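You operate a simulated robot arm through the tools that you are given. There is no shell and no other tool. Be economical: measure what you need, move in short steps, check, and stop when the job is done.

You run a simulated two-armed robot. Do the job below in one go: nothing can be reset, and whatever is moved stays where it is left.

Task
Pick up the filter mat from the top of the desk with hutch with one hand, pass it to the other hand and put it on the wooden desk.

It is judged by the outcome, as a careful person would: the job done as asked, and still so three seconds after it is handed in. It fails if anything else is knocked over, pushed out of place, dropped, spilled or broken.

Robot
Two 7-joint arms with two-finger parallel grippers on one trunk, on a base that drives. Base frame: it is fixed to the floor where the robot stands at the start and does not move with it; the origin is under the middle of the robot, x ahead of it, y to its left, z up; the surface under the hand at the start is at about z = 0.76. Lengths are in m, angles in rad, forces in N, time in s.
The left shoulder is at the start at [0.045, 0.101, 1.11], the right one opposite. With the tool pointing down near the work surface each hand reaches from about 0.16 to 0.52 m from the robot's upright axis, wherever it stands, measured 20 degrees to its own side. Places, roughly: wooden desk [-3, 2.7, 0.7]. Payload 2.4 kg a hand.
The TCP of each hand is the grasp point between the finger pads, 0.024 m short of the fingertips. In the tool frame z runs along the fingers and y along their closing line. Largest opening 0.068 m; finger width 0.017, thickness 0.01; the body of the gripper, 0.04 by 0.07 m, starts 0.041 m behind the TCP.
Orientation is that of the tool frame in the base frame, as a unit quaternion [x, y, z, w]. With the fingers straight down and closing along the base's y, the tool's x points along the base's -x, its y along +y and its z along -z.

Tools
- The arms move only by the tool nudge_tool. It takes "left_plan", "right_plan" or both (then of equal length, played together; a hand with none holds still); each is a list of rows, each a list of 3 entries, a list of its own where there are three numbers: the shift along the base's x, y, z in m, then the turn, a rotation vector about the base's x, y, z in rad, then the opening, from 0 (shut) to 1 (fully open). In form: [[[x, y, z], [ax, ay, az], hand], ...]. A call has 1 to 8 rows; each row is the pose to reach, as a shift and turn from the pose commanded when the call began. A row lasts 0.2 s, in which the tool goes at most 0.05 m and 0.15 rad; a call with a longer step from one row to the next is refused whole, and so is a gripper value outside its range. A pose out of reach is approached as far as the arm can. The call stops where the force on the tool passes 40 N (or 10 N more than at its start, if that is more) or the arm is blocked; 0.2 s more then pass. The fingers move at their own pace (about 0.072 m/s each) and stop on an object; they squeeze with about 31 N. The grip force told is the motor's: it shows also when the fingers shut on nothing. Time passes only in rows, and 0.2 s behind the last, so rows that repeat a pose let the fingers close. It gives the time, the measured TCP pose, the force on the tool (base axes), the opening and the grip force at its end, in the units of the frame above (readings bear some noise), with the torque about the TCP (base axes, N m) and any sound that the robot's microphone picked up.
- Cameras (640 x 400 px; columns grow to the right, rows downward): "scene" is now at [0.1228, 0.035, 1.2625]; the picture's right is [0.42, -0.91, 0.00], its down [-0.59, -0.27, -0.76] and it looks along [0.69, 0.32, -0.65] (base axes); focal length 230 px, centre (320, 200). "left" rides on the left gripper at [0.084, -0.011, -0.075] in its tool frame; the picture's right is [0.13, 0.99, 0.00], its down [-0.60, 0.08, -0.79] and it looks along [-0.79, 0.10, 0.61] (tool axes); focal length 251 px, centre (320, 200). "right" rides on the right gripper at [0.084, 0.011, -0.075] in its tool frame; the picture's right is [-0.13, 0.99, 0.00], its down [-0.60, -0.08, -0.79] and it looks along [-0.79, -0.10, 0.61] (tool axes); focal length 251 px, centre (320, 200). There is no depth. A picture from a camera that has moved, and an enlarged one, comes with that camera's place and axes in the base frame and with its lens.
- snapshot(camera): a new picture of that camera. The clock stands still meanwhile.
- move_column(by): slides the trunk up (or, below 0, down) by that many m; the arms and the scene camera ride with it, the base frame stays. It gives what a move gives, with no picture.
- steer(legs): drives the robot by 1 to 6 legs, each [ahead, left, turn to the left] in m, m and rad, along the robot's own axes; the way and the turn of a leg run together, so that a leg with both is an arc; at most 1.5 m and 3.142 rad a leg. The arms and the cameras ride along, it lands a little off, and it stops where it bumps. It gives what a move gives.
- head_to(pan, tilt): turns the head with the scene camera to pan (to the left, within 1.501 rad either way) and tilt (down, from -0.506 to 1.204), counted from straight ahead of the robot. It gives what a move gives.
- close_up(camera, box): a new picture of the part [left, top, right, bottom] of that camera's present view, enlarged. The clock stands still meanwhile.
- hand_in(): hands the job in; it is judged then, once.

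Go step by step. Nothing tells you exact positions but the pictures and the camera data: compare them with the known pose of the tool, close in by small moves and look again before you grip or let go. The budget is 120 turns and 100 pictures, counting those below and the enlarged ones. Unless the task says otherwise, let go and move clear before handing in, and close with one line.

The tools are called as a command line: name --argument value ..., lists and objects as JSON in quotes. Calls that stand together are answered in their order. nudge_tool: Moves the arms, as the interface text tells. Its arguments: {"type":"object","properties":{"left_plan":{"type":"array","items":{"type":"array"}},"right_plan":{"type":"array","items":{"type":"array"}}},"required":[]} The other tools are called the same way: move_column (by) slides the trunk up or down; steer (legs) drives the base; head_to (pan, tilt) turns the head that bears the scene camera; snapshot (camera) takes a picture; close_up (camera, box) takes an enlarged picture of a part of a camera's view; hand_in () hands the job in.

At the start:

```text
time_s: 0.0
left_tool_pos: [0.244, 0.3149, 1.1145]
left_orientation: [-0.001, 1.0, 0.0, 0.001]
left_force: [0.1, 0.2, 0.0]
left_wrist_torque: [-0.02, -0.03, 0.02]
left_grip_width: 0.0677
left_finger_force: 0.1
right_tool_pos: [0.3955, -0.0076, 1.0863]
right_orientation: [-0.001, 1.0, 0.0, 0.0]
right_force: [0.4, 1.1, -0.1]
right_wrist_torque: [-0.01, 0.04, 0.0]
right_grip_width: 0.0682
right_finger_force: 0.0
trunk travel left (down, up): [-0.325, 0.524]
robot x, y, heading: [-0.0015, 0.0019, 0.007]
head pan, tilt: [0.433, 0.702]
```

scene: 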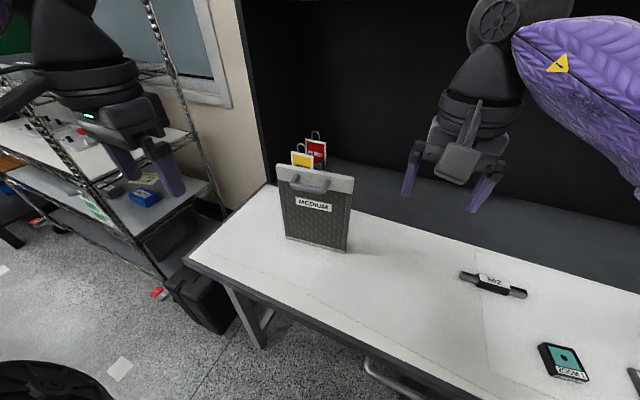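
right: 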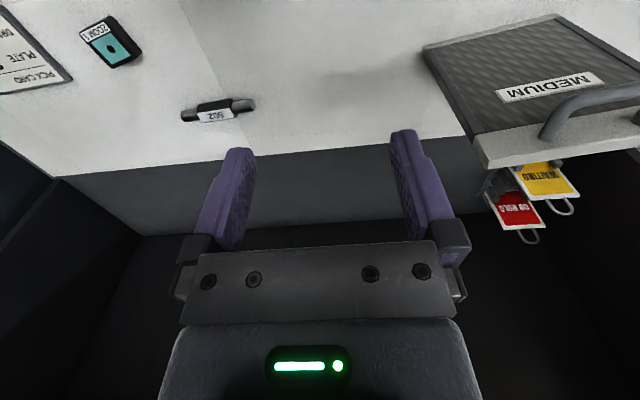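
left: 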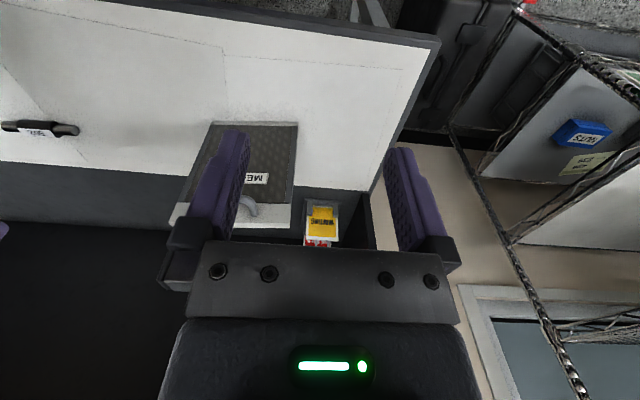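

I see a grey panel labelled MEDIUM with a handle and two tags by it, which is probably the filter mat. I'll look closer.

close_up --camera "scene" --box '[240, 110, 400, 270]'

close_up --camera "right" --box '[400, 0, 640, 250]'

close_up --camera "left" --box '[150, 100, 400, 260]'

```text
2.50 times, centred on (320, 190) of scene
camera zoom: at [0.1228, 0.035, 1.2625], right [0.42, -0.91, 0.0], down [-0.59, -0.27, -0.76], along [0.69, 0.32, -0.65], focal length 575 px, centre (320, 225)
```

zoom: 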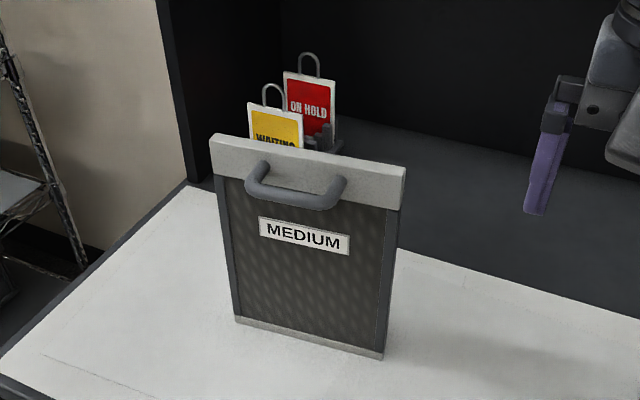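

```text
1.60 times, centred on (520, 125) of right
camera zoom: at [0.3107, 0.0041, 1.1616], right [0.13, 0.99, 0.0], down [0.6, -0.08, 0.79], along [0.79, -0.1, -0.61], focal length 402 px, centre (0, 320)
```

zoom: 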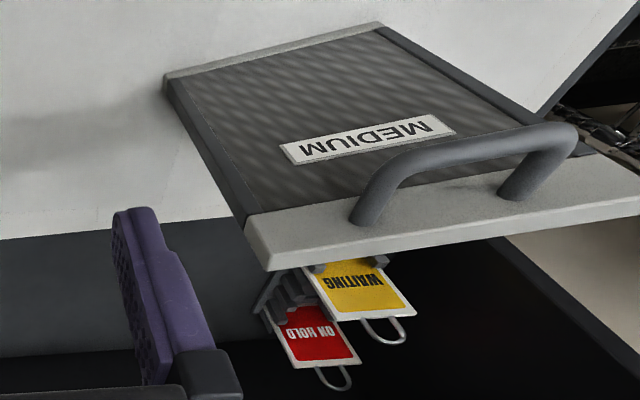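

```text
2.50 times, centred on (275, 180) of left
camera zoom: at [0.1586, 0.3046, 1.1901], right [-0.13, 0.99, 0.0], down [0.6, 0.08, 0.79], along [0.79, 0.1, -0.61], focal length 629 px, centre (432, 250)
```

zoom: 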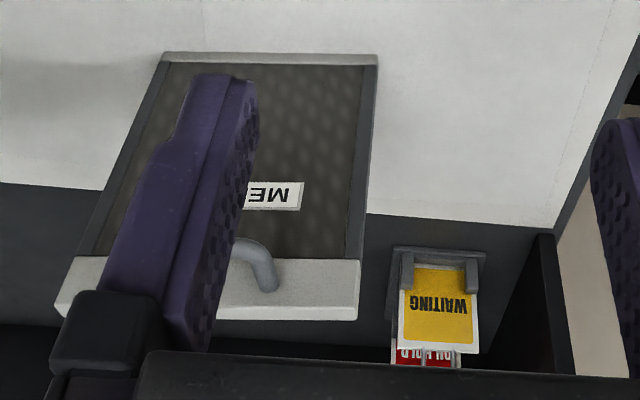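

The panel stands near x≈0.47, y 0.13–0.30, with its top at z≈1.0. I need its thickness, and a check of what else is on the desk.

close_up --camera "scene" --box '[270, 150, 360, 206]'

close_up --camera "right" --box '[460, 90, 640, 203]'

head_to --pan -0.3 --tilt 0.7

snapshot --camera "scene"

```text
7.11 times, centred on (315, 178) of scene
camera zoom: at [0.1228, 0.035, 1.2625], right [0.42, -0.91, 0.0], down [-0.59, -0.27, -0.76], along [0.69, 0.32, -0.65], focal length 1635 px, centre (356, 356)
```

zoom: 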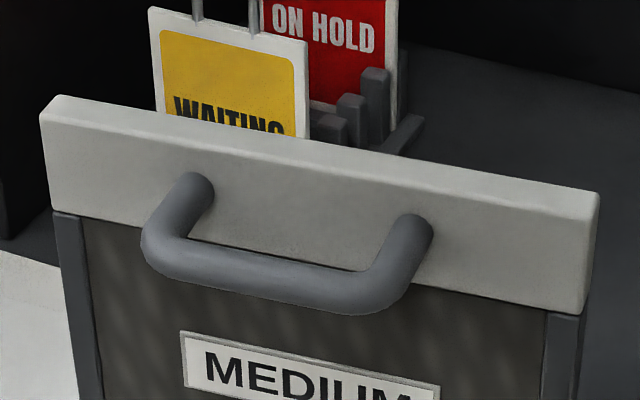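

```text
3.54 times, centred on (550, 146) of right
camera zoom: at [0.3107, 0.0041, 1.1616], right [0.13, 0.99, 0.0], down [0.6, -0.08, 0.79], along [0.79, -0.1, -0.61], focal length 890 px, centre (-494, 389)
```

zoom: 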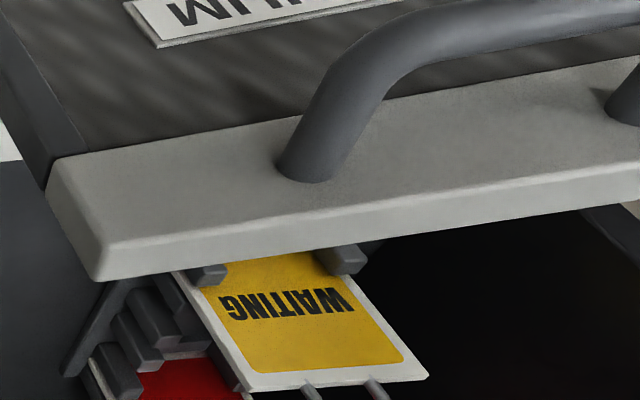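

```text
time_s: 1.1
left_tool_pos: [0.2435, 0.3155, 1.1148]
left_orientation: [0.0, 1.0, 0.0, -0.001]
left_force: [0.1, 0.0, 0.6]
left_wrist_torque: [0.0, 0.01, -0.05]
left_grip_width: 0.0679
left_finger_force: 0.0
right_tool_pos: [0.3958, -0.0077, 1.0857]
right_orientation: [-0.001, 1.0, 0.0, 0.0]
right_force: [0.6, 0.4, 0.4]
right_wrist_torque: [0.03, -0.01, 0.0]
right_grip_width: 0.0678
right_finger_force: 0.1
trunk travel left (down, up): [-0.325, 0.524]
robot x, y, heading: [-0.0008, -0.0008, 0.003]
head pan, tilt: [-0.3, 0.7]
```

```text
91 pictures are left
camera scene: at [0.1269, -0.0257, 1.2627], right [-0.29, -0.96, 0.0], down [-0.62, 0.19, -0.76], along [0.73, -0.23, -0.64], focal length 230 px, centre (320, 200)
```

scene: 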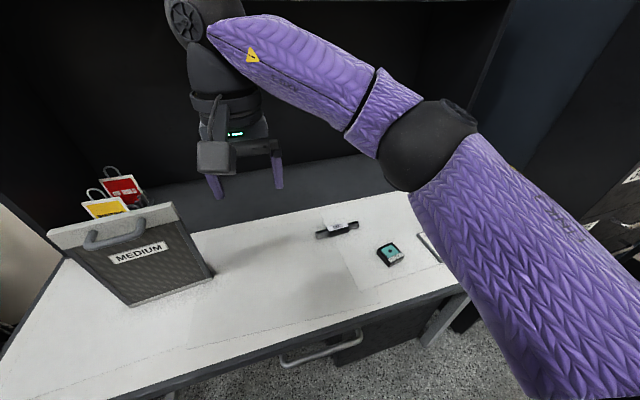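

The mat is a thin cassette with a top bar about 2 cm thick. I'll turn the left hand so its fingers close across the bar, staying high and short of it.

nudge_tool --left_plan '[[[0, 0, 0.01], [0, 0, -0.15], 1], [[0, 0, 0.02], [0, 0, -0.3], 1], [[0, 0, 0.03], [0, 0, -0.45], 1], [[0, 0, 0.03], [0, 0, -0.6], 1], [[0, 0, 0.03], [0, 0, -0.75], 1], [[0, 0, 0.03], [0, 0, -0.9], 1], [[0, 0, 0.03], [0, 0, -1.05], 1], [[0, 0, 0.03], [0, 0, -1.2], 1]]'

head_to --pan 0.4 --tilt 0.7

snapshot --camera "scene"

snapshot --camera "left"

```text
time_s: 2.9
left_tool_pos: [0.2426, 0.3163, 1.1445]
left_orientation: [0.566, 0.824, 0.0, 0.0]
left_force: [0.2, -1.3, -0.5]
left_wrist_torque: [0.0, 0.0, 0.01]
left_grip_width: 0.0678
left_finger_force: 0.1
right_tool_pos: [0.3952, -0.0075, 1.0867]
right_orientation: [0.0, 1.0, 0.0, 0.001]
right_force: [-0.7, -0.4, 0.6]
right_wrist_torque: [0.01, 0.02, 0.01]
right_grip_width: 0.0682
right_finger_force: 0.0
trunk travel left (down, up): [-0.325, 0.524]
robot x, y, heading: [0.002, -0.0003, 0.002]
head pan, tilt: [-0.3, 0.7]
```

```text
time_s: 4.0
left_tool_pos: [0.2428, 0.3157, 1.1448]
left_orientation: [0.564, 0.826, 0.0, 0.0]
left_force: [0.7, -0.1, -0.4]
left_wrist_torque: [-0.01, 0.0, 0.01]
left_grip_width: 0.068
left_finger_force: 0.0
right_tool_pos: [0.397, -0.0078, 1.0873]
right_orientation: [0.0, 1.0, -0.001, 0.001]
right_force: [0.0, 0.7, -0.3]
right_wrist_torque: [0.01, -0.01, -0.03]
right_grip_width: 0.0678
right_finger_force: 0.1
trunk travel left (down, up): [-0.325, 0.524]
robot x, y, heading: [0.0013, -0.0006, -0.0]
head pan, tilt: [0.4, 0.7]
```

```text
90 pictures are left
camera scene: at [0.124, 0.0323, 1.2627], right [0.39, -0.92, 0.0], down [-0.59, -0.25, -0.76], along [0.7, 0.3, -0.64], focal length 230 px, centre (320, 200)
```

scene: 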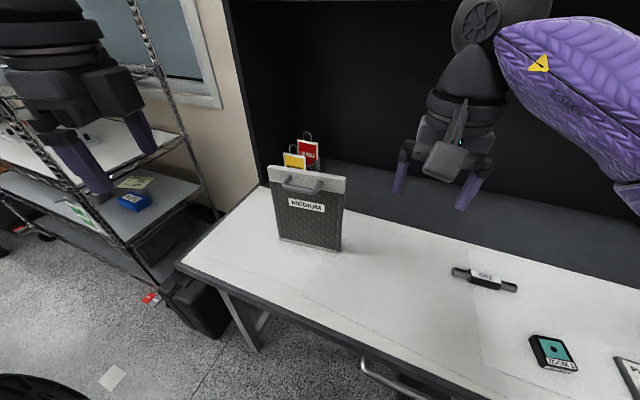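

```text
89 pictures are left
camera left: at [0.2011, 0.3901, 1.22], right [0.88, 0.48, 0.0], down [0.29, -0.53, 0.79], along [0.38, -0.7, -0.61], focal length 251 px, centre (320, 200)
```

left: 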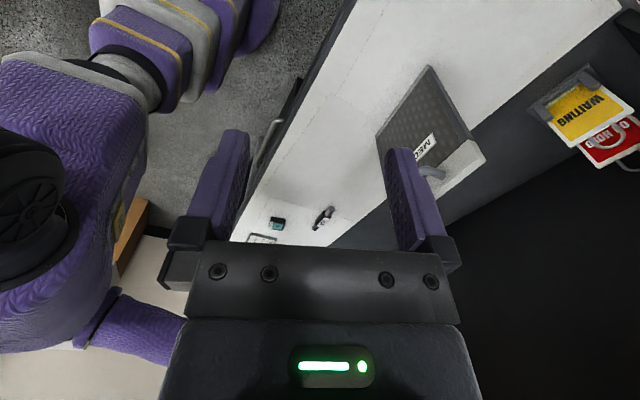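

The handle posts are about 3–4 cm from centre, so I'll grip the bar near its left end first. The right hand takes it at the centre later. Moving the left hand to just above the left end now.

nudge_tool --left_plan '[[[0.04, -0.006, 0], [-0.065, -0.017, -0.08], 1], [[0.08, -0.012, 0], [-0.13, -0.033, -0.16], 1], [[0.125, -0.02, 0], [-0.195, -0.05, -0.24], 1], [[0.17, -0.03, 0], [-0.195, -0.05, -0.24], 1], [[0.21, -0.035, -0.02], [-0.195, -0.05, -0.24], 1], [[0.226, -0.035, -0.05], [-0.195, -0.05, -0.24], 1], [[0.226, -0.035, -0.075], [-0.195, -0.05, -0.24], 1]]'

snapshot --camera "left"

snapshot --camera "scene"

snapshot --camera "right"

```text
time_s: 5.6
left_tool_pos: [0.4647, 0.2805, 1.0663]
left_orientation: [0.656, 0.748, -0.066, 0.075]
left_force: [-0.4, -1.0, -0.7]
left_wrist_torque: [-0.05, -0.01, 0.0]
left_grip_width: 0.0681
left_finger_force: 0.1
left hand out of reach, approached as far as the arm can: row 5, 6, 7
right_tool_pos: [0.3964, -0.008, 1.0854]
right_orientation: [0.0, 1.0, 0.0, 0.0]
right_force: [-1.0, 0.0, 0.3]
right_wrist_torque: [-0.02, 0.03, -0.03]
right_grip_width: 0.0681
right_finger_force: 0.0
trunk travel left (down, up): [-0.325, 0.524]
robot x, y, heading: [0.0015, -0.0016, -0.004]
head pan, tilt: [0.4, 0.7]
```

```text
88 pictures are left
camera left: at [0.4409, 0.3763, 1.1242], right [0.97, 0.26, -0.03], down [0.13, -0.42, 0.9], along [0.22, -0.87, -0.44], focal length 251 px, centre (320, 200)
```

left: 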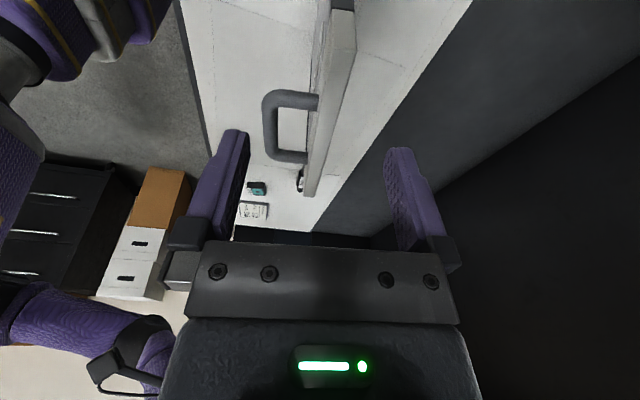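

```text
87 pictures are left
camera scene: at [0.1242, 0.0324, 1.2626], right [0.39, -0.92, 0.0], down [-0.59, -0.25, -0.76], along [0.7, 0.3, -0.64], focal length 230 px, centre (320, 200)
```

scene: 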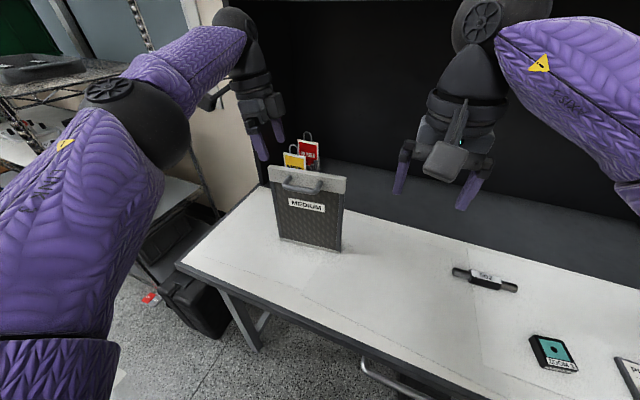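

```text
86 pictures are left
camera right: at [0.3108, 0.0042, 1.1615], right [0.13, 0.99, 0.0], down [0.6, -0.08, 0.79], along [0.79, -0.1, -0.61], focal length 251 px, centre (320, 200)
```

right: 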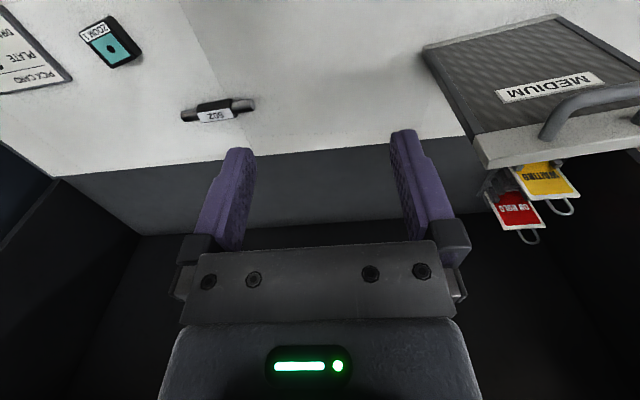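

The reach is slightly short. I'll shift the base 8 cm to the left, keeping the hands above the panel, and re-aim.

steer --legs '[[0, 0.08, 0]]'

snapshot --camera "left"

snapshot --camera "right"

```text
time_s: 6.6
left_tool_pos: [0.4665, 0.3599, 1.0663]
left_orientation: [0.657, 0.747, -0.066, 0.076]
left_force: [-0.5, 0.1, 1.0]
left_wrist_torque: [-0.01, -0.01, -0.01]
left_grip_width: 0.0681
left_finger_force: 0.1
right_tool_pos: [0.3962, 0.0717, 1.0873]
right_orientation: [0.002, 1.0, 0.0, 0.0]
right_force: [-0.5, -0.7, -0.1]
right_wrist_torque: [-0.01, 0.01, 0.01]
right_grip_width: 0.0677
right_finger_force: 0.1
trunk travel left (down, up): [-0.325, 0.524]
robot x, y, heading: [-0.0017, 0.0788, -0.004]
head pan, tilt: [0.4, 0.7]
```

```text
85 pictures are left
camera left: at [0.442, 0.4558, 1.1245], right [0.97, 0.25, -0.03], down [0.13, -0.42, 0.9], along [0.22, -0.87, -0.44], focal length 251 px, centre (320, 200)
```

left: 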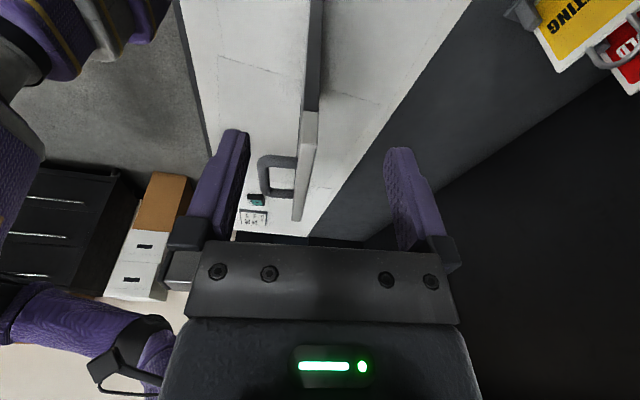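

```text
84 pictures are left
camera right: at [0.311, 0.0841, 1.1616], right [0.13, 0.99, 0.0], down [0.6, -0.08, 0.79], along [0.79, -0.11, -0.61], focal length 251 px, centre (320, 200)
```

right: 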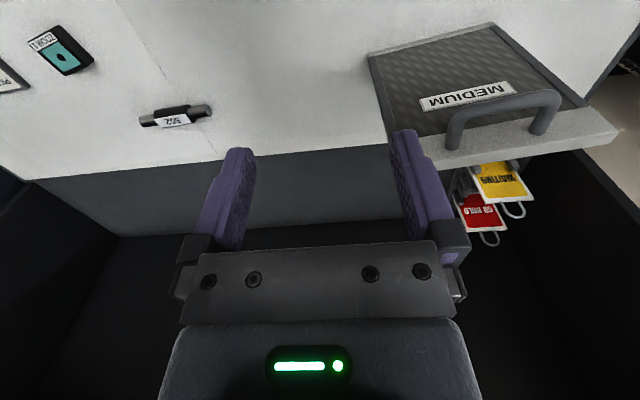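

Now both ends of the bar show; I'll zoom in to measure it.

close_up --camera "left" --box '[240, 90, 400, 230]'

close_up --camera "right" --box '[400, 60, 640, 210]'

```text
2.86 times, centred on (320, 160) of left
camera zoom: at [0.442, 0.4558, 1.1245], right [0.97, 0.25, -0.03], down [0.13, -0.42, 0.9], along [0.22, -0.87, -0.44], focal length 718 px, centre (320, 314)
```

zoom: 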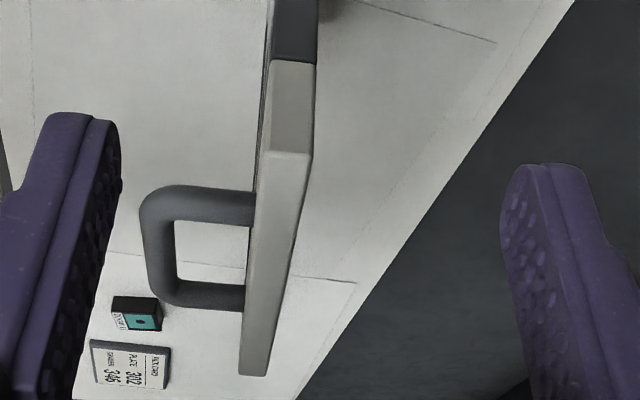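

```text
2.67 times, centred on (520, 135) of right
camera zoom: at [0.311, 0.0841, 1.1616], right [0.13, 0.99, 0.0], down [0.6, -0.08, 0.79], along [0.79, -0.11, -0.61], focal length 670 px, centre (-213, 373)
```

zoom: 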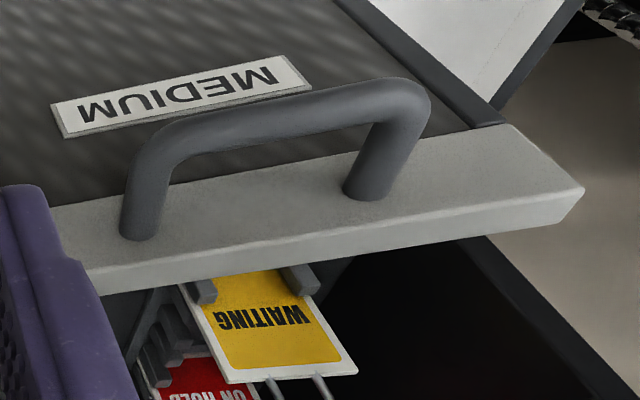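

The bar is about 13 mm thick with its top at z≈1.000 and its centre at (0.481, 0.2195). The posts are at ±3.3 cm. I'll move the left hand above the left end, then check.

nudge_tool --left_plan '[[[0.003, -0.04, 0], [0, 0, 0], 1], [[0.006, -0.077, 0], [0, 0, 0], 1], [[0.006, -0.077, -0.02], [0, 0, 0], 0.8]]'

snapshot --camera "left"

snapshot --camera "right"

```text
time_s: 7.4
left_tool_pos: [0.471, 0.2832, 1.0475]
left_orientation: [0.657, 0.747, -0.066, 0.075]
left_force: [-0.2, -0.3, -0.3]
left_wrist_torque: [-0.02, -0.01, 0.0]
left_grip_width: 0.0543
left_finger_force: 0.1
left hand out of reach, approached as far as the arm can: row 2
right_tool_pos: [0.396, 0.0723, 1.0864]
right_orientation: [0.002, 1.0, 0.0, -0.001]
right_force: [0.9, 0.2, 0.3]
right_wrist_torque: [-0.01, 0.0, 0.02]
right_grip_width: 0.0681
right_finger_force: 0.1
trunk travel left (down, up): [-0.325, 0.524]
robot x, y, heading: [-0.0005, 0.084, -0.005]
head pan, tilt: [0.4, 0.7]
```

```text
81 pictures are left
camera left: at [0.4473, 0.3792, 1.1045], right [0.97, 0.25, -0.03], down [0.13, -0.42, 0.9], along [0.22, -0.87, -0.44], focal length 251 px, centre (320, 200)
```

left: 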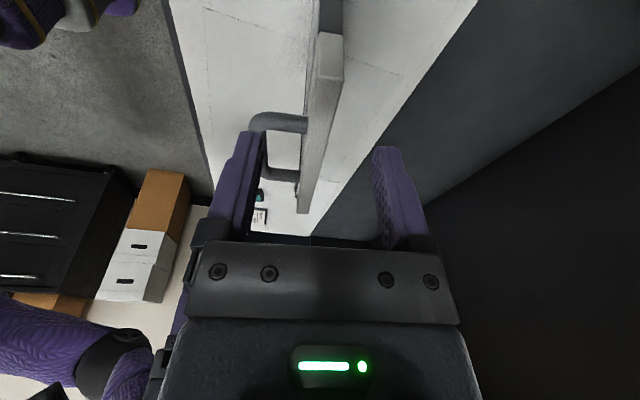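

```text
80 pictures are left
camera right: at [0.3111, 0.0835, 1.1615], right [0.13, 0.99, 0.0], down [0.6, -0.08, 0.79], along [0.79, -0.1, -0.61], focal length 251 px, centre (320, 200)
```

right: 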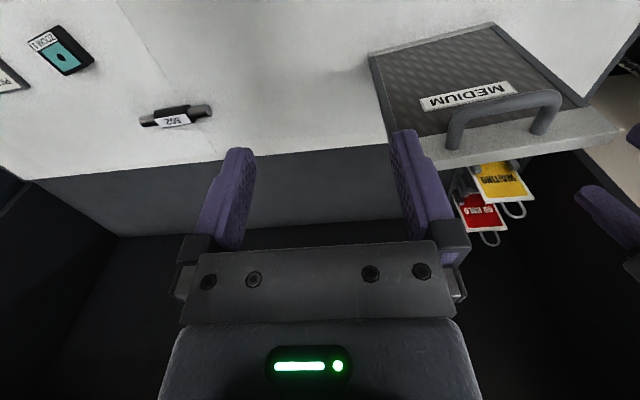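

Aligned: the bar at the grip point lies at x≈0.473 and the TCP at 0.471. Descending to grip depth.

nudge_tool --left_plan '[[[0.001, 0, -0.02], [0, 0, 0], 0.8], [[0.002, 0, -0.04], [0, 0, 0], 0.8], [[0.002, 0, -0.062], [0, 0, 0], 0.8]]'

snapshot --camera "left"

close_up --camera "scene" --box '[200, 100, 400, 225]'

```text
time_s: 8.2
left_tool_pos: [0.4739, 0.2836, 0.9857]
left_orientation: [0.657, 0.747, -0.066, 0.075]
left_force: [0.2, 0.0, 0.0]
left_wrist_torque: [-0.02, 0.01, -0.01]
left_grip_width: 0.0544
left_finger_force: 0.0
right_tool_pos: [0.3963, 0.0705, 1.0884]
right_orientation: [0.001, 1.0, 0.0, -0.001]
right_force: [-0.4, -0.6, 1.0]
right_wrist_torque: [-0.01, -0.01, 0.01]
right_grip_width: 0.068
right_finger_force: 0.1
trunk travel left (down, up): [-0.325, 0.524]
robot x, y, heading: [0.0025, 0.0767, -0.006]
head pan, tilt: [0.4, 0.7]
```

```text
79 pictures are left
camera left: at [0.4501, 0.3793, 1.0426], right [0.97, 0.25, -0.03], down [0.13, -0.42, 0.9], along [0.22, -0.87, -0.44], focal length 251 px, centre (320, 200)
```

left: 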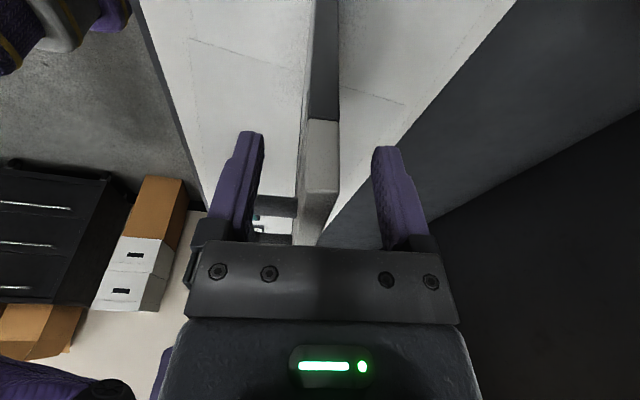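

```text
3.20 times, centred on (300, 162) of scene
camera zoom: at [0.1244, 0.1124, 1.2626], right [0.39, -0.92, 0.0], down [-0.59, -0.25, -0.76], along [0.71, 0.3, -0.64], focal length 736 px, centre (384, 320)
```

zoom: 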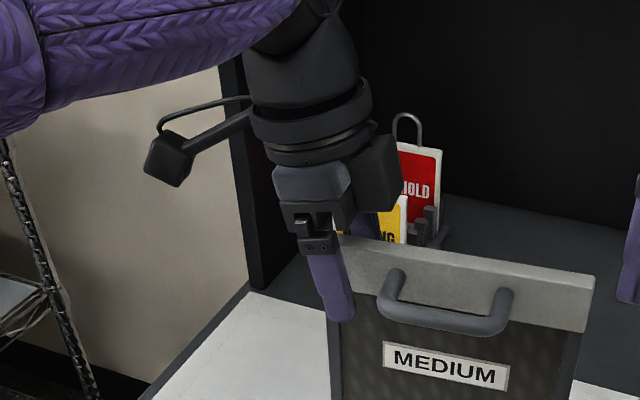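

The fingers straddle the bar clear of the post. Closing.

nudge_tool --left_plan '[[[0, 0, 0], [0, 0, 0], 0.5], [[0, 0, 0], [0, 0, 0], 0.2], [[0, 0, 0], [0, 0, 0], 0], [[0, 0, 0], [0, 0, 0], 0], [[0, 0, 0], [0, 0, 0], 0]]'

close_up --camera "scene" --box '[200, 100, 400, 225]'

```text
time_s: 9.4
left_tool_pos: [0.4748, 0.2831, 0.9864]
left_orientation: [0.657, 0.747, -0.066, 0.076]
left_force: [0.8, 0.0, -0.3]
left_wrist_torque: [0.03, 0.02, 0.05]
left_grip_width: 0.0135
left_finger_force: 31.1
right_tool_pos: [0.3965, 0.0712, 1.0859]
right_orientation: [0.002, 1.0, 0.0, 0.0]
right_force: [-0.1, 0.1, 0.0]
right_wrist_torque: [-0.01, 0.02, 0.01]
right_grip_width: 0.0681
right_finger_force: 0.0
trunk travel left (down, up): [-0.325, 0.524]
robot x, y, heading: [-0.0021, 0.0801, -0.005]
head pan, tilt: [0.4, 0.7]
```

```text
3.20 times, centred on (300, 162) of scene
camera zoom: at [0.1244, 0.1124, 1.2626], right [0.39, -0.92, 0.0], down [-0.59, -0.25, -0.76], along [0.71, 0.3, -0.64], focal length 736 px, centre (384, 320)
```

zoom: 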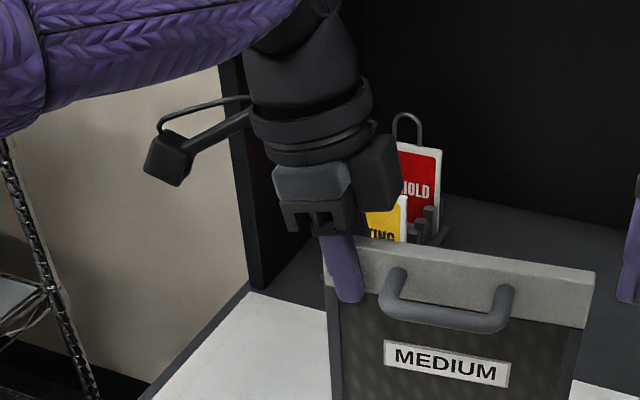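

Gripped at 13.5 mm. I'll lift a few centimetres and watch the force and any droop.

nudge_tool --left_plan '[[[0, 0, 0.008], [0, 0, 0], 0], [[0, 0, 0.016], [0, 0, 0], 0], [[0, 0, 0.024], [0, 0, 0], 0], [[0, 0, 0.03], [0, 0, 0], 0]]'

snapshot --camera "scene"

```text
time_s: 10.4
left_tool_pos: [0.4735, 0.2811, 1.0158]
left_orientation: [0.658, 0.747, -0.066, 0.074]
left_force: [0.8, -0.4, -2.2]
left_wrist_torque: [0.11, 0.0, 0.0]
left_grip_width: 0.0139
left_finger_force: 31.7
right_tool_pos: [0.3961, 0.071, 1.0875]
right_orientation: [0.002, 1.0, 0.0, 0.001]
right_force: [-0.3, 0.1, 0.0]
right_wrist_torque: [-0.01, -0.01, 0.03]
right_grip_width: 0.0679
right_finger_force: 0.0
trunk travel left (down, up): [-0.325, 0.524]
robot x, y, heading: [0.0003, 0.0818, -0.007]
head pan, tilt: [0.4, 0.7]
```

```text
76 pictures are left
camera scene: at [0.1245, 0.1124, 1.2626], right [0.39, -0.92, 0.0], down [-0.59, -0.25, -0.76], along [0.71, 0.3, -0.64], focal length 230 px, centre (320, 200)
```

scene: 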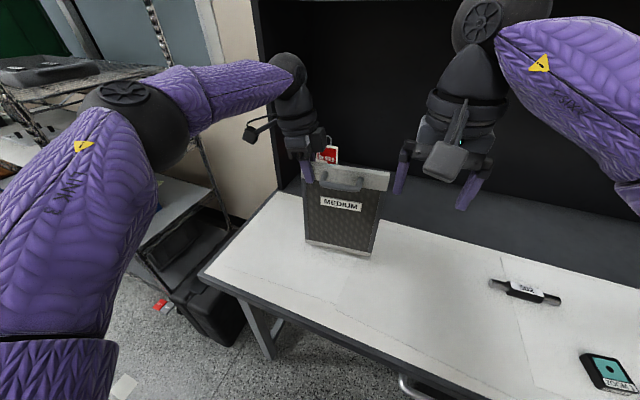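

It weighs about 0.2 kg and hangs level. I'll raise it, retract both hands somewhat and turn the right hand +90° away to the right side.

nudge_tool --left_plan '[[[0, 0, 0.02], [0, 0, 0], 0], [[0, 0, 0.04], [0, 0, 0], 0], [[0, 0, 0.06], [0, 0, 0], 0], [[-0.02, 0, 0.06], [0, 0, 0], 0], [[-0.04, 0, 0.06], [0, 0, 0], 0], [[-0.06, 0, 0.06], [0, 0, 0], 0], [[-0.08, 0, 0.06], [0, 0, 0], 0], [[-0.1, 0, 0.06], [0, 0, 0], 0]]' --right_plan '[[[-0.01, -0.03, 0.03], [0, 0, 0.15], 1], [[-0.02, -0.06, 0.05], [0, 0, 0.3], 1], [[-0.03, -0.1, 0.08], [0, 0, 0.45], 1], [[-0.04, -0.13, 0.1], [0, 0, 0.6], 1], [[-0.05, -0.13, 0.12], [0, 0, 0.75], 1], [[-0.05, -0.13, 0.13], [0, 0, 0.9], 1], [[-0.05, -0.13, 0.13], [0, 0, 1.05], 1], [[-0.05, -0.13, 0.13], [0, 0, 1.2], 1]]'

snapshot --camera "scene"

```text
refused: row 3 steps farther than a row can; nothing moved
```

```text
75 pictures are left
camera scene: at [0.1245, 0.1124, 1.2626], right [0.39, -0.92, 0.0], down [-0.59, -0.25, -0.76], along [0.71, 0.3, -0.64], focal length 230 px, centre (320, 200)
```

scene: 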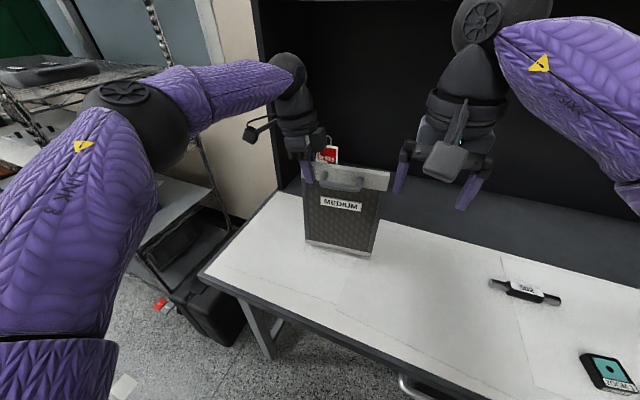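

One row was slightly too long, so I'm repeating it with shorter steps.

nudge_tool --left_plan '[[[0, 0, 0.02], [0, 0, 0], 0], [[0, 0, 0.04], [0, 0, 0], 0], [[0, 0, 0.06], [0, 0, 0], 0], [[-0.02, 0, 0.06], [0, 0, 0], 0], [[-0.04, 0, 0.06], [0, 0, 0], 0], [[-0.06, 0, 0.06], [0, 0, 0], 0], [[-0.08, 0, 0.06], [0, 0, 0], 0], [[-0.1, 0, 0.06], [0, 0, 0], 0]]' --right_plan '[[[-0.01, -0.03, 0.025], [0, 0, 0.14], 1], [[-0.02, -0.06, 0.05], [0, 0, 0.28], 1], [[-0.03, -0.09, 0.075], [0, 0, 0.42], 1], [[-0.04, -0.12, 0.1], [0, 0, 0.56], 1], [[-0.05, -0.13, 0.12], [0, 0, 0.7], 1], [[-0.05, -0.13, 0.13], [0, 0, 0.84], 1], [[-0.05, -0.13, 0.13], [0, 0, 0.98], 1], [[-0.05, -0.13, 0.13], [0, 0, 1.12], 1]]'

snapshot --camera "scene"

```text
time_s: 12.2
left_tool_pos: [0.374, 0.2843, 1.0746]
left_orientation: [0.657, 0.747, -0.066, 0.077]
left_force: [-0.4, -0.2, -0.4]
left_wrist_torque: [0.12, 0.03, 0.02]
left_grip_width: 0.0139
left_finger_force: 31.3
left hand out of reach, approached as far as the arm can: row 3
right_tool_pos: [0.2962, -0.0221, 1.1784]
right_orientation: [-0.529, 0.848, 0.0, 0.001]
right_force: [-0.7, -0.2, -0.3]
right_wrist_torque: [-0.02, -0.03, -0.03]
right_grip_width: 0.0683
right_finger_force: 0.1
right hand out of reach, approached as far as the arm can: row 6, 7, 8
trunk travel left (down, up): [-0.325, 0.524]
robot x, y, heading: [0.0004, 0.0796, -0.002]
head pan, tilt: [0.4, 0.7]
```

```text
74 pictures are left
camera scene: at [0.1241, 0.1124, 1.2627], right [0.39, -0.92, 0.0], down [-0.59, -0.25, -0.76], along [0.71, 0.3, -0.64], focal length 230 px, centre (320, 200)
```

scene: 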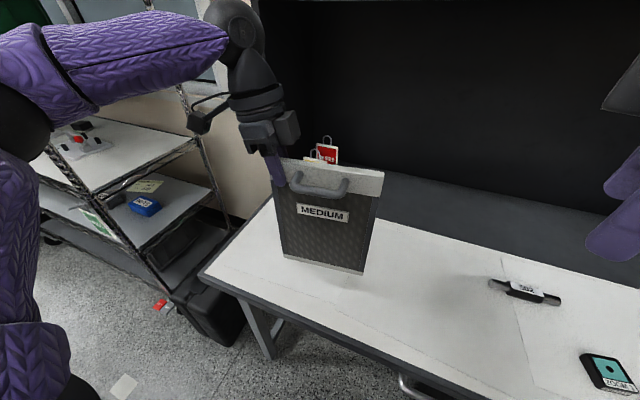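

Handover here, above the desk. I'll bring the panel towards the middle and square it up, and finish turning the right hand.

nudge_tool --left_plan '[[[-0.005, -0.02, 0], [0, 0, -0.03], 0], [[-0.01, -0.04, 0], [0, 0, -0.06], 0], [[-0.015, -0.06, 0], [0, 0, -0.09], 0], [[-0.02, -0.08, 0], [0, 0, -0.12], 0]]' --right_plan '[[[0.0, -0.01, -0.02], [0, 0, 0.12], 1], [[0.0, -0.03, -0.03], [0, 0, 0.24], 1], [[0.0, -0.04, -0.03], [0, 0, 0.36], 1], [[0.0, -0.05, -0.03], [0, 0, 0.45], 1]]'

snapshot --camera "scene"

snapshot --camera "right"

```text
time_s: 13.2
left_tool_pos: [0.3543, 0.2005, 1.0755]
left_orientation: [0.7, 0.707, -0.071, 0.072]
left_force: [0.6, 0.8, -1.2]
left_wrist_torque: [0.1, -0.04, 0.04]
left_grip_width: 0.0137
left_finger_force: 31.2
right_tool_pos: [0.2301, -0.0188, 1.1218]
right_orientation: [-0.706, 0.708, 0.0, 0.0]
right_force: [-0.1, 0.6, 0.4]
right_wrist_torque: [0.0, 0.02, -0.01]
right_grip_width: 0.0681
right_finger_force: 0.0
right hand out of reach, approached as far as the arm can: row 1, 2, 3, 4
trunk travel left (down, up): [-0.325, 0.524]
robot x, y, heading: [0.001, 0.0802, -0.008]
head pan, tilt: [0.4, 0.7]
```

```text
73 pictures are left
camera scene: at [0.1243, 0.1122, 1.2627], right [0.39, -0.92, 0.0], down [-0.59, -0.25, -0.76], along [0.71, 0.3, -0.64], focal length 230 px, centre (320, 200)
```

scene: 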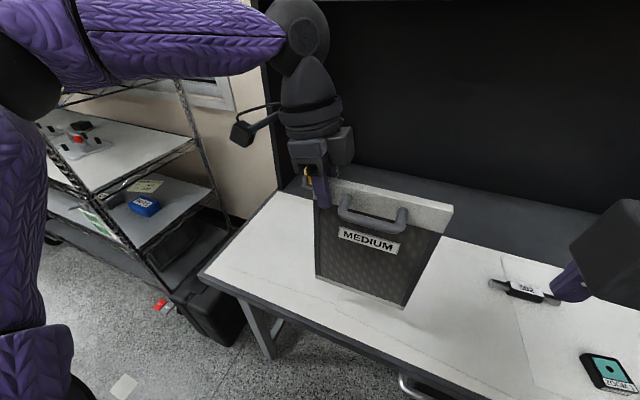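

```text
72 pictures are left
camera right: at [0.2181, -0.1025, 1.1964], right [-0.99, 0.13, 0.0], down [0.08, 0.6, 0.79], along [0.11, 0.79, -0.61], focal length 251 px, centre (320, 200)
```

right: 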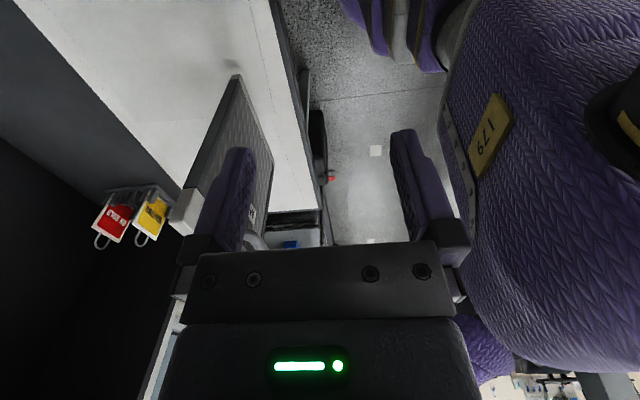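

The right hand is limited in height at this yaw. I'll raise the trunk 0.1 and lower the left hand relative to it, which gives the right hand room above the bar.

move_column --by 0.1

nudge_tool --left_plan '[[[0, 0, -0.025], [0, 0, 0], 0], [[0, 0, -0.05], [0, 0, 0], 0], [[0, 0, -0.075], [0, 0, 0], 0], [[0, 0, -0.1], [0, 0, 0], 0]]' --right_plan '[[[0, 0, -0.03], [0, 0, 0], 1], [[0, 0, -0.06], [0, 0, 0], 1], [[0, 0, -0.09], [0, 0, 0], 1], [[0, 0, -0.12], [0, 0, 0], 1]]'

snapshot --camera "right"

snapshot --camera "scene"

```text
time_s: 14.6
left_tool_pos: [0.354, 0.2022, 1.1747]
left_orientation: [0.7, 0.707, -0.071, 0.071]
left_force: [0.0, 0.3, -0.9]
left_wrist_torque: [0.12, 0.01, 0.01]
left_grip_width: 0.0136
left_finger_force: 30.9
right_tool_pos: [0.2197, -0.0197, 1.228]
right_orientation: [-0.705, 0.709, -0.012, 0.012]
right_force: [0.6, -0.8, -0.6]
right_wrist_torque: [0.0, -0.02, 0.02]
right_grip_width: 0.0681
right_finger_force: 0.0
trunk travel left (down, up): [-0.425, 0.424]
robot x, y, heading: [-0.0027, 0.0807, -0.004]
head pan, tilt: [0.4, 0.7]
```

```text
time_s: 15.6
left_tool_pos: [0.3548, 0.2021, 1.076]
left_orientation: [0.701, 0.706, -0.07, 0.072]
left_force: [0.5, -0.7, -1.6]
left_wrist_torque: [0.09, 0.0, 0.0]
left_grip_width: 0.0139
left_finger_force: 31.3
right_tool_pos: [0.2202, -0.0204, 1.108]
right_orientation: [-0.705, 0.709, -0.012, 0.014]
right_force: [0.4, -0.8, -0.3]
right_wrist_torque: [-0.01, 0.01, 0.04]
right_grip_width: 0.068
right_finger_force: 0.1
trunk travel left (down, up): [-0.425, 0.424]
robot x, y, heading: [0.0027, 0.0813, -0.0]
head pan, tilt: [0.4, 0.7]
```

```text
71 pictures are left
camera right: at [0.2042, -0.1045, 1.1826], right [-0.99, 0.14, -0.04], down [0.05, 0.6, 0.8], along [0.13, 0.79, -0.6], focal length 251 px, centre (320, 200)
```

right: 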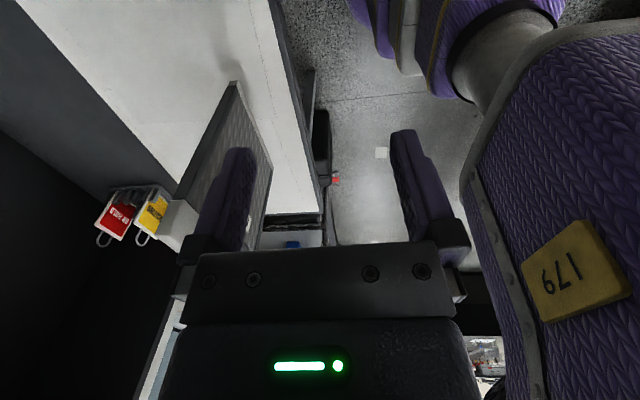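

```text
70 pictures are left
camera scene: at [0.109, 0.1123, 1.3634], right [0.39, -0.92, 0.0], down [-0.59, -0.25, -0.76], along [0.71, 0.3, -0.64], focal length 230 px, centre (320, 200)
```

scene: 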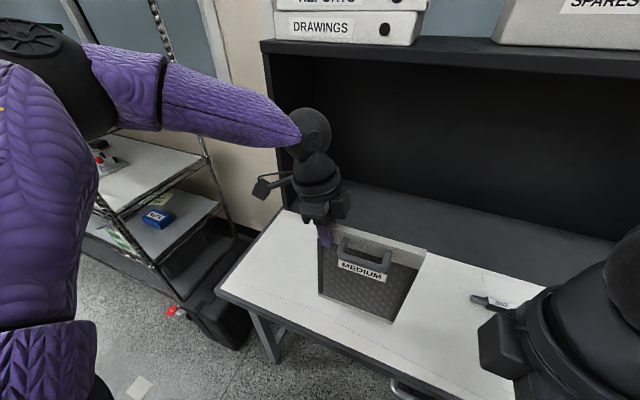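

The panel centre should be at about (0.353, 0.138), with the bar top at 1.09. I'll bring the right hand above the centre with a slight outward tilt and a narrower opening.

nudge_tool --right_plan '[[[0, 0, 0.035], [0.1, 0, 0], 0.8], [[0.02, 0, 0.06], [0.2, 0, 0], 0.6], [[0.05, 0.03, 0.065], [0.25, 0, 0], 0.6], [[0.08, 0.06, 0.065], [0.25, 0, 0], 0.6], [[0.11, 0.09, 0.065], [0.25, 0, 0], 0.6], [[0.133, 0.12, 0.065], [0.25, 0, 0], 0.6], [[0.133, 0.15, 0.065], [0.25, 0, 0], 0.6]]'

snapshot --camera "right"

snapshot --camera "scene"

```text
time_s: 17.1
left_tool_pos: [0.3545, 0.2016, 1.0748]
left_orientation: [0.701, 0.706, -0.07, 0.073]
left_force: [-0.7, -0.2, -1.8]
left_wrist_torque: [0.08, 0.01, -0.02]
left_grip_width: 0.0139
left_finger_force: 31.1
right_tool_pos: [0.2705, 0.0928, 1.1484]
right_orientation: [-0.696, 0.707, 0.075, 0.101]
right_force: [-0.3, -1.0, 0.5]
right_wrist_torque: [0.0, -0.01, 0.0]
right_grip_width: 0.0408
right_finger_force: 0.0
right hand out of reach, approached as far as the arm can: row 2, 3, 4, 5, 6, 7
trunk travel left (down, up): [-0.425, 0.424]
robot x, y, heading: [-0.0011, 0.0816, -0.005]
head pan, tilt: [0.4, 0.7]
```

```text
69 pictures are left
camera right: at [0.2542, -0.0056, 1.1995], right [-0.99, 0.15, 0.0], down [0.05, 0.39, 0.92], along [0.13, 0.91, -0.39], focal length 251 px, centre (320, 200)
```

right: 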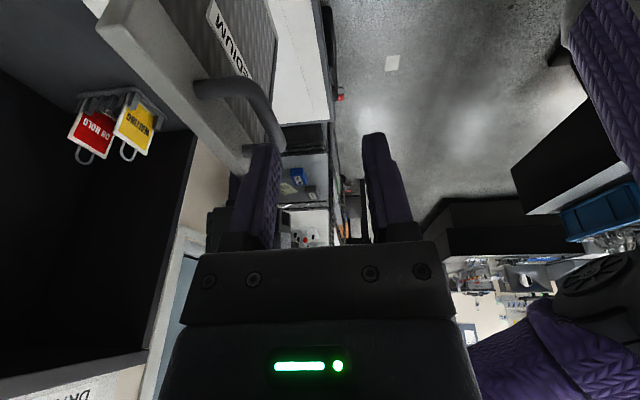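

```text
68 pictures are left
camera scene: at [0.1086, 0.1117, 1.3635], right [0.39, -0.92, 0.0], down [-0.59, -0.25, -0.76], along [0.71, 0.3, -0.64], focal length 230 px, centre (320, 200)
```

scene: 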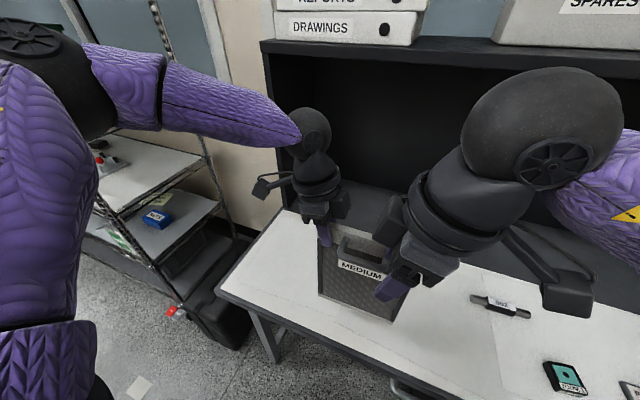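

The right arm is cramped so close to shoulder height. I'll raise the trunk another 0.2 and lower both hands by the same amount.

move_column --by 0.2

nudge_tool --left_plan '[[[0, 0, -0.04], [0, 0, 0], 0], [[0, 0, -0.08], [0, 0, 0], 0], [[0, 0, -0.12], [0, 0, 0], 0], [[0, 0, -0.16], [0, 0, 0], 0], [[0, 0, -0.2], [0, 0, 0], 0]]' --right_plan '[[[0, 0, -0.03], [0, 0, 0], 0.6], [[0, 0, -0.06], [0, 0, 0], 0.6], [[0, 0, -0.09], [0, 0, 0], 0.6], [[0, 0, -0.12], [0, 0, 0], 0.6], [[0, 0, -0.15], [0, 0, 0], 0.6]]'

snapshot --camera "right"

snapshot --camera "scene"

```text
time_s: 19.3
left_tool_pos: [0.3536, 0.2032, 1.2745]
left_orientation: [0.7, 0.707, -0.07, 0.072]
left_force: [0.3, 0.2, -2.3]
left_wrist_torque: [0.12, 0.03, -0.03]
left_grip_width: 0.0137
left_finger_force: 31.5
right_tool_pos: [0.2623, 0.0945, 1.3587]
right_orientation: [-0.698, 0.704, 0.065, 0.11]
right_force: [0.0, -0.6, -0.2]
right_wrist_torque: [0.04, 0.02, -0.02]
right_grip_width: 0.0408
right_finger_force: 0.0
trunk travel left (down, up): [-0.625, 0.224]
robot x, y, heading: [0.0021, 0.0785, -0.009]
head pan, tilt: [0.4, 0.7]
```

```text
time_s: 20.5
left_tool_pos: [0.3194, 0.2338, 1.1335]
left_orientation: [0.701, 0.706, -0.071, 0.072]
left_force: [-0.5, 1.2, -2.3]
left_wrist_torque: [0.12, 0.0, -0.01]
left_grip_width: 0.0139
left_finger_force: 31.2
left hand out of reach, approached as far as the arm can: row 3, 4, 5
right_tool_pos: [0.2631, 0.0946, 1.2049]
right_orientation: [-0.697, 0.705, 0.066, 0.11]
right_force: [-0.3, -0.8, -0.3]
right_wrist_torque: [0.0, -0.02, 0.0]
right_grip_width: 0.0407
right_finger_force: 0.0
right hand out of reach, approached as far as the arm can: row 1, 2, 3
trunk travel left (down, up): [-0.625, 0.224]
robot x, y, heading: [0.0039, 0.0786, -0.008]
head pan, tilt: [0.4, 0.7]
```

```text
67 pictures are left
camera right: at [0.2468, -0.0048, 1.2556], right [-0.99, 0.14, -0.03], down [0.03, 0.39, 0.92], along [0.14, 0.91, -0.39], focal length 251 px, centre (320, 200)
```

right: 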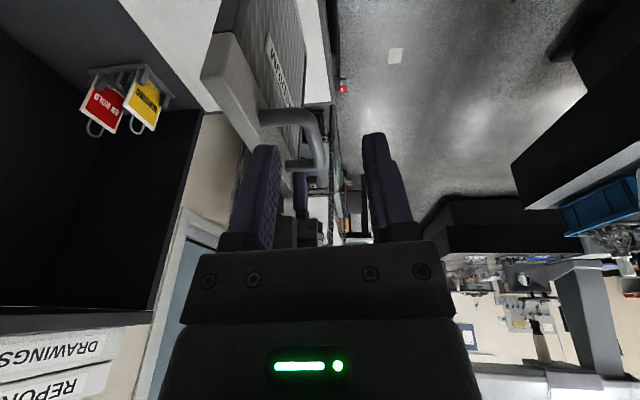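

```text
66 pictures are left
camera scene: at [0.0937, 0.1127, 1.5641], right [0.39, -0.92, 0.0], down [-0.59, -0.25, -0.76], along [0.71, 0.3, -0.64], focal length 230 px, centre (320, 200)
```

scene: 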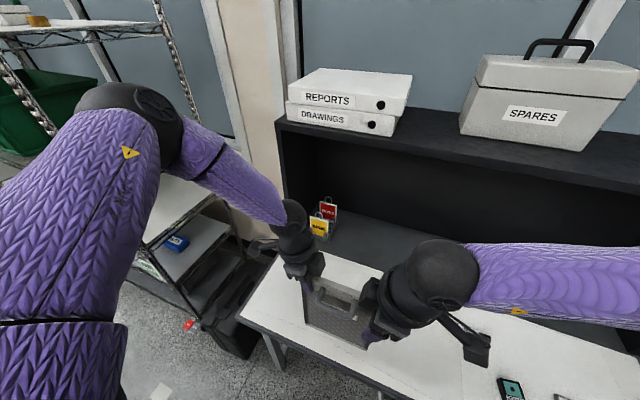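

The left hand ran out of reach at the bottom. I'll raise the left hand and shift it to the right, moving the right hand up and clear first.

nudge_tool --right_plan '[[[-0.01, -0.02, 0.03], [0, 0, 0], 0.6], [[-0.02, -0.04, 0.06], [0, 0, 0], 0.6], [[-0.02, -0.06, 0.08], [0, 0, 0], 0.6], [[-0.02, -0.08, 0.08], [0, 0, 0], 0.6], [[-0.02, -0.1, 0.08], [0, 0, 0], 0.6], [[-0.02, -0.1, 0.08], [0, 0, 0], 0.6]]' --left_plan '[[[0, 0, 0], [0, 0, 0], 0], [[0, 0, 0.02], [0, 0, 0], 0], [[0.01, -0.02, 0.04], [0, 0, 0], 0], [[0.02, -0.04, 0.06], [0, 0, 0], 0], [[0.035, -0.06, 0.077], [0, 0, 0], 0], [[0.035, -0.084, 0.077], [0, 0, 0], 0]]'

snapshot --camera "scene"

```text
time_s: 21.9
left_tool_pos: [0.3467, 0.1643, 1.2218]
left_orientation: [0.7, 0.707, -0.07, 0.072]
left_force: [0.6, -0.1, -1.0]
left_wrist_torque: [0.09, 0.0, -0.03]
left_grip_width: 0.0137
left_finger_force: 30.7
left hand out of reach, approached as far as the arm can: row 6
right_tool_pos: [0.2243, 0.0315, 1.2557]
right_orientation: [-0.699, 0.704, 0.067, 0.112]
right_force: [-0.5, 0.4, -0.5]
right_wrist_torque: [0.0, 0.0, -0.01]
right_grip_width: 0.0406
right_finger_force: 0.1
right hand out of reach, approached as far as the arm can: row 2, 3, 4, 5, 6
trunk travel left (down, up): [-0.625, 0.224]
robot x, y, heading: [0.0, 0.0814, -0.008]
head pan, tilt: [0.4, 0.7]
```

```text
65 pictures are left
camera scene: at [0.0939, 0.1136, 1.564], right [0.39, -0.92, 0.0], down [-0.59, -0.25, -0.76], along [0.7, 0.3, -0.64], focal length 230 px, centre (320, 200)
```

scene: 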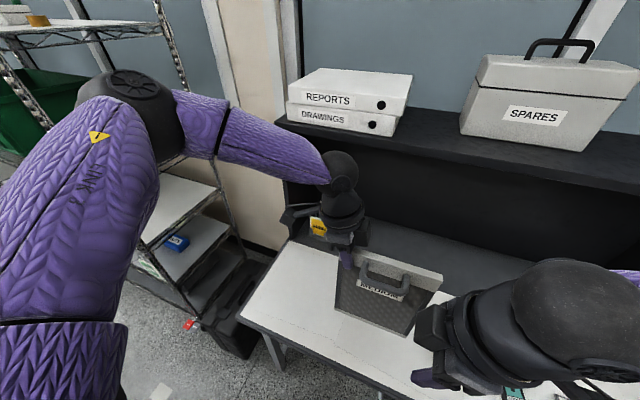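

The inner region is awkward for these wrist angles. I'll bring the left hand back to a comfortable place and re-pose the right hand out on its own side, mirroring the path the left hand used.

nudge_tool --right_plan '[[[0.0, -0.04, 0], [-0.08, 0, -0.05], 0.8], [[0.0, -0.08, 0.0], [-0.16, 0, -0.1], 1], [[0.0, -0.12, 0.02], [-0.24, 0, -0.15], 1], [[0.0, -0.16, 0.04], [-0.26, 0, -0.25], 1], [[0.0, -0.2, 0.06], [-0.26, 0, -0.35], 1], [[0.01, -0.24, 0.08], [-0.26, 0, -0.4], 1], [[0.02, -0.26, 0.11], [-0.26, 0, -0.4], 1], [[0.02, -0.26, 0.14], [-0.26, 0, -0.4], 1]]' --left_plan '[[[0, 0, 0.02], [0, 0, 0], 0], [[0, 0, 0.04], [0, 0, 0], 0], [[0, 0.01, 0.06], [0, 0, 0], 0], [[0, 0.02, 0.08], [0, 0, 0], 0], [[0, 0.03, 0.09], [0, 0, 0], 0], [[0, 0.04, 0.1], [0, 0, 0], 0], [[0, 0.05, 0.11], [0, 0, 0], 0], [[0.0, 0.05, 0.12], [0, 0, 0], 0]]'

snapshot --camera "right"

```text
time_s: 23.7
left_tool_pos: [0.3514, 0.2119, 1.3418]
left_orientation: [0.701, 0.706, -0.07, 0.071]
left_force: [-0.1, -0.4, -1.3]
left_wrist_torque: [0.08, -0.01, -0.01]
left_grip_width: 0.0139
left_finger_force: 31.1
right_tool_pos: [0.2322, -0.0843, 1.3055]
right_orientation: [-0.559, 0.828, -0.045, 0.029]
right_force: [1.1, 0.6, 0.9]
right_wrist_torque: [0.0, 0.06, -0.01]
right_grip_width: 0.0678
right_finger_force: 0.1
right hand out of reach, approached as far as the arm can: row 1, 2, 3, 4, 5, 6, 7, 8
trunk travel left (down, up): [-0.625, 0.224]
robot x, y, heading: [-0.0019, 0.0779, -0.002]
head pan, tilt: [0.4, 0.7]
```

```text
64 pictures are left
camera right: at [0.1822, -0.1538, 1.3791], right [-0.87, 0.49, -0.11], down [0.22, 0.56, 0.8], along [0.45, 0.67, -0.6], focal length 251 px, centre (320, 200)
```

right: 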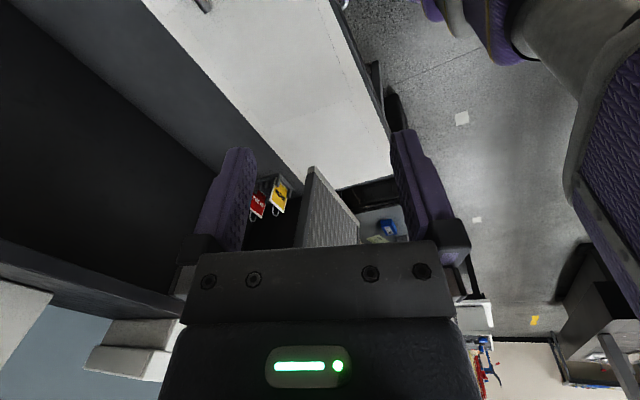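

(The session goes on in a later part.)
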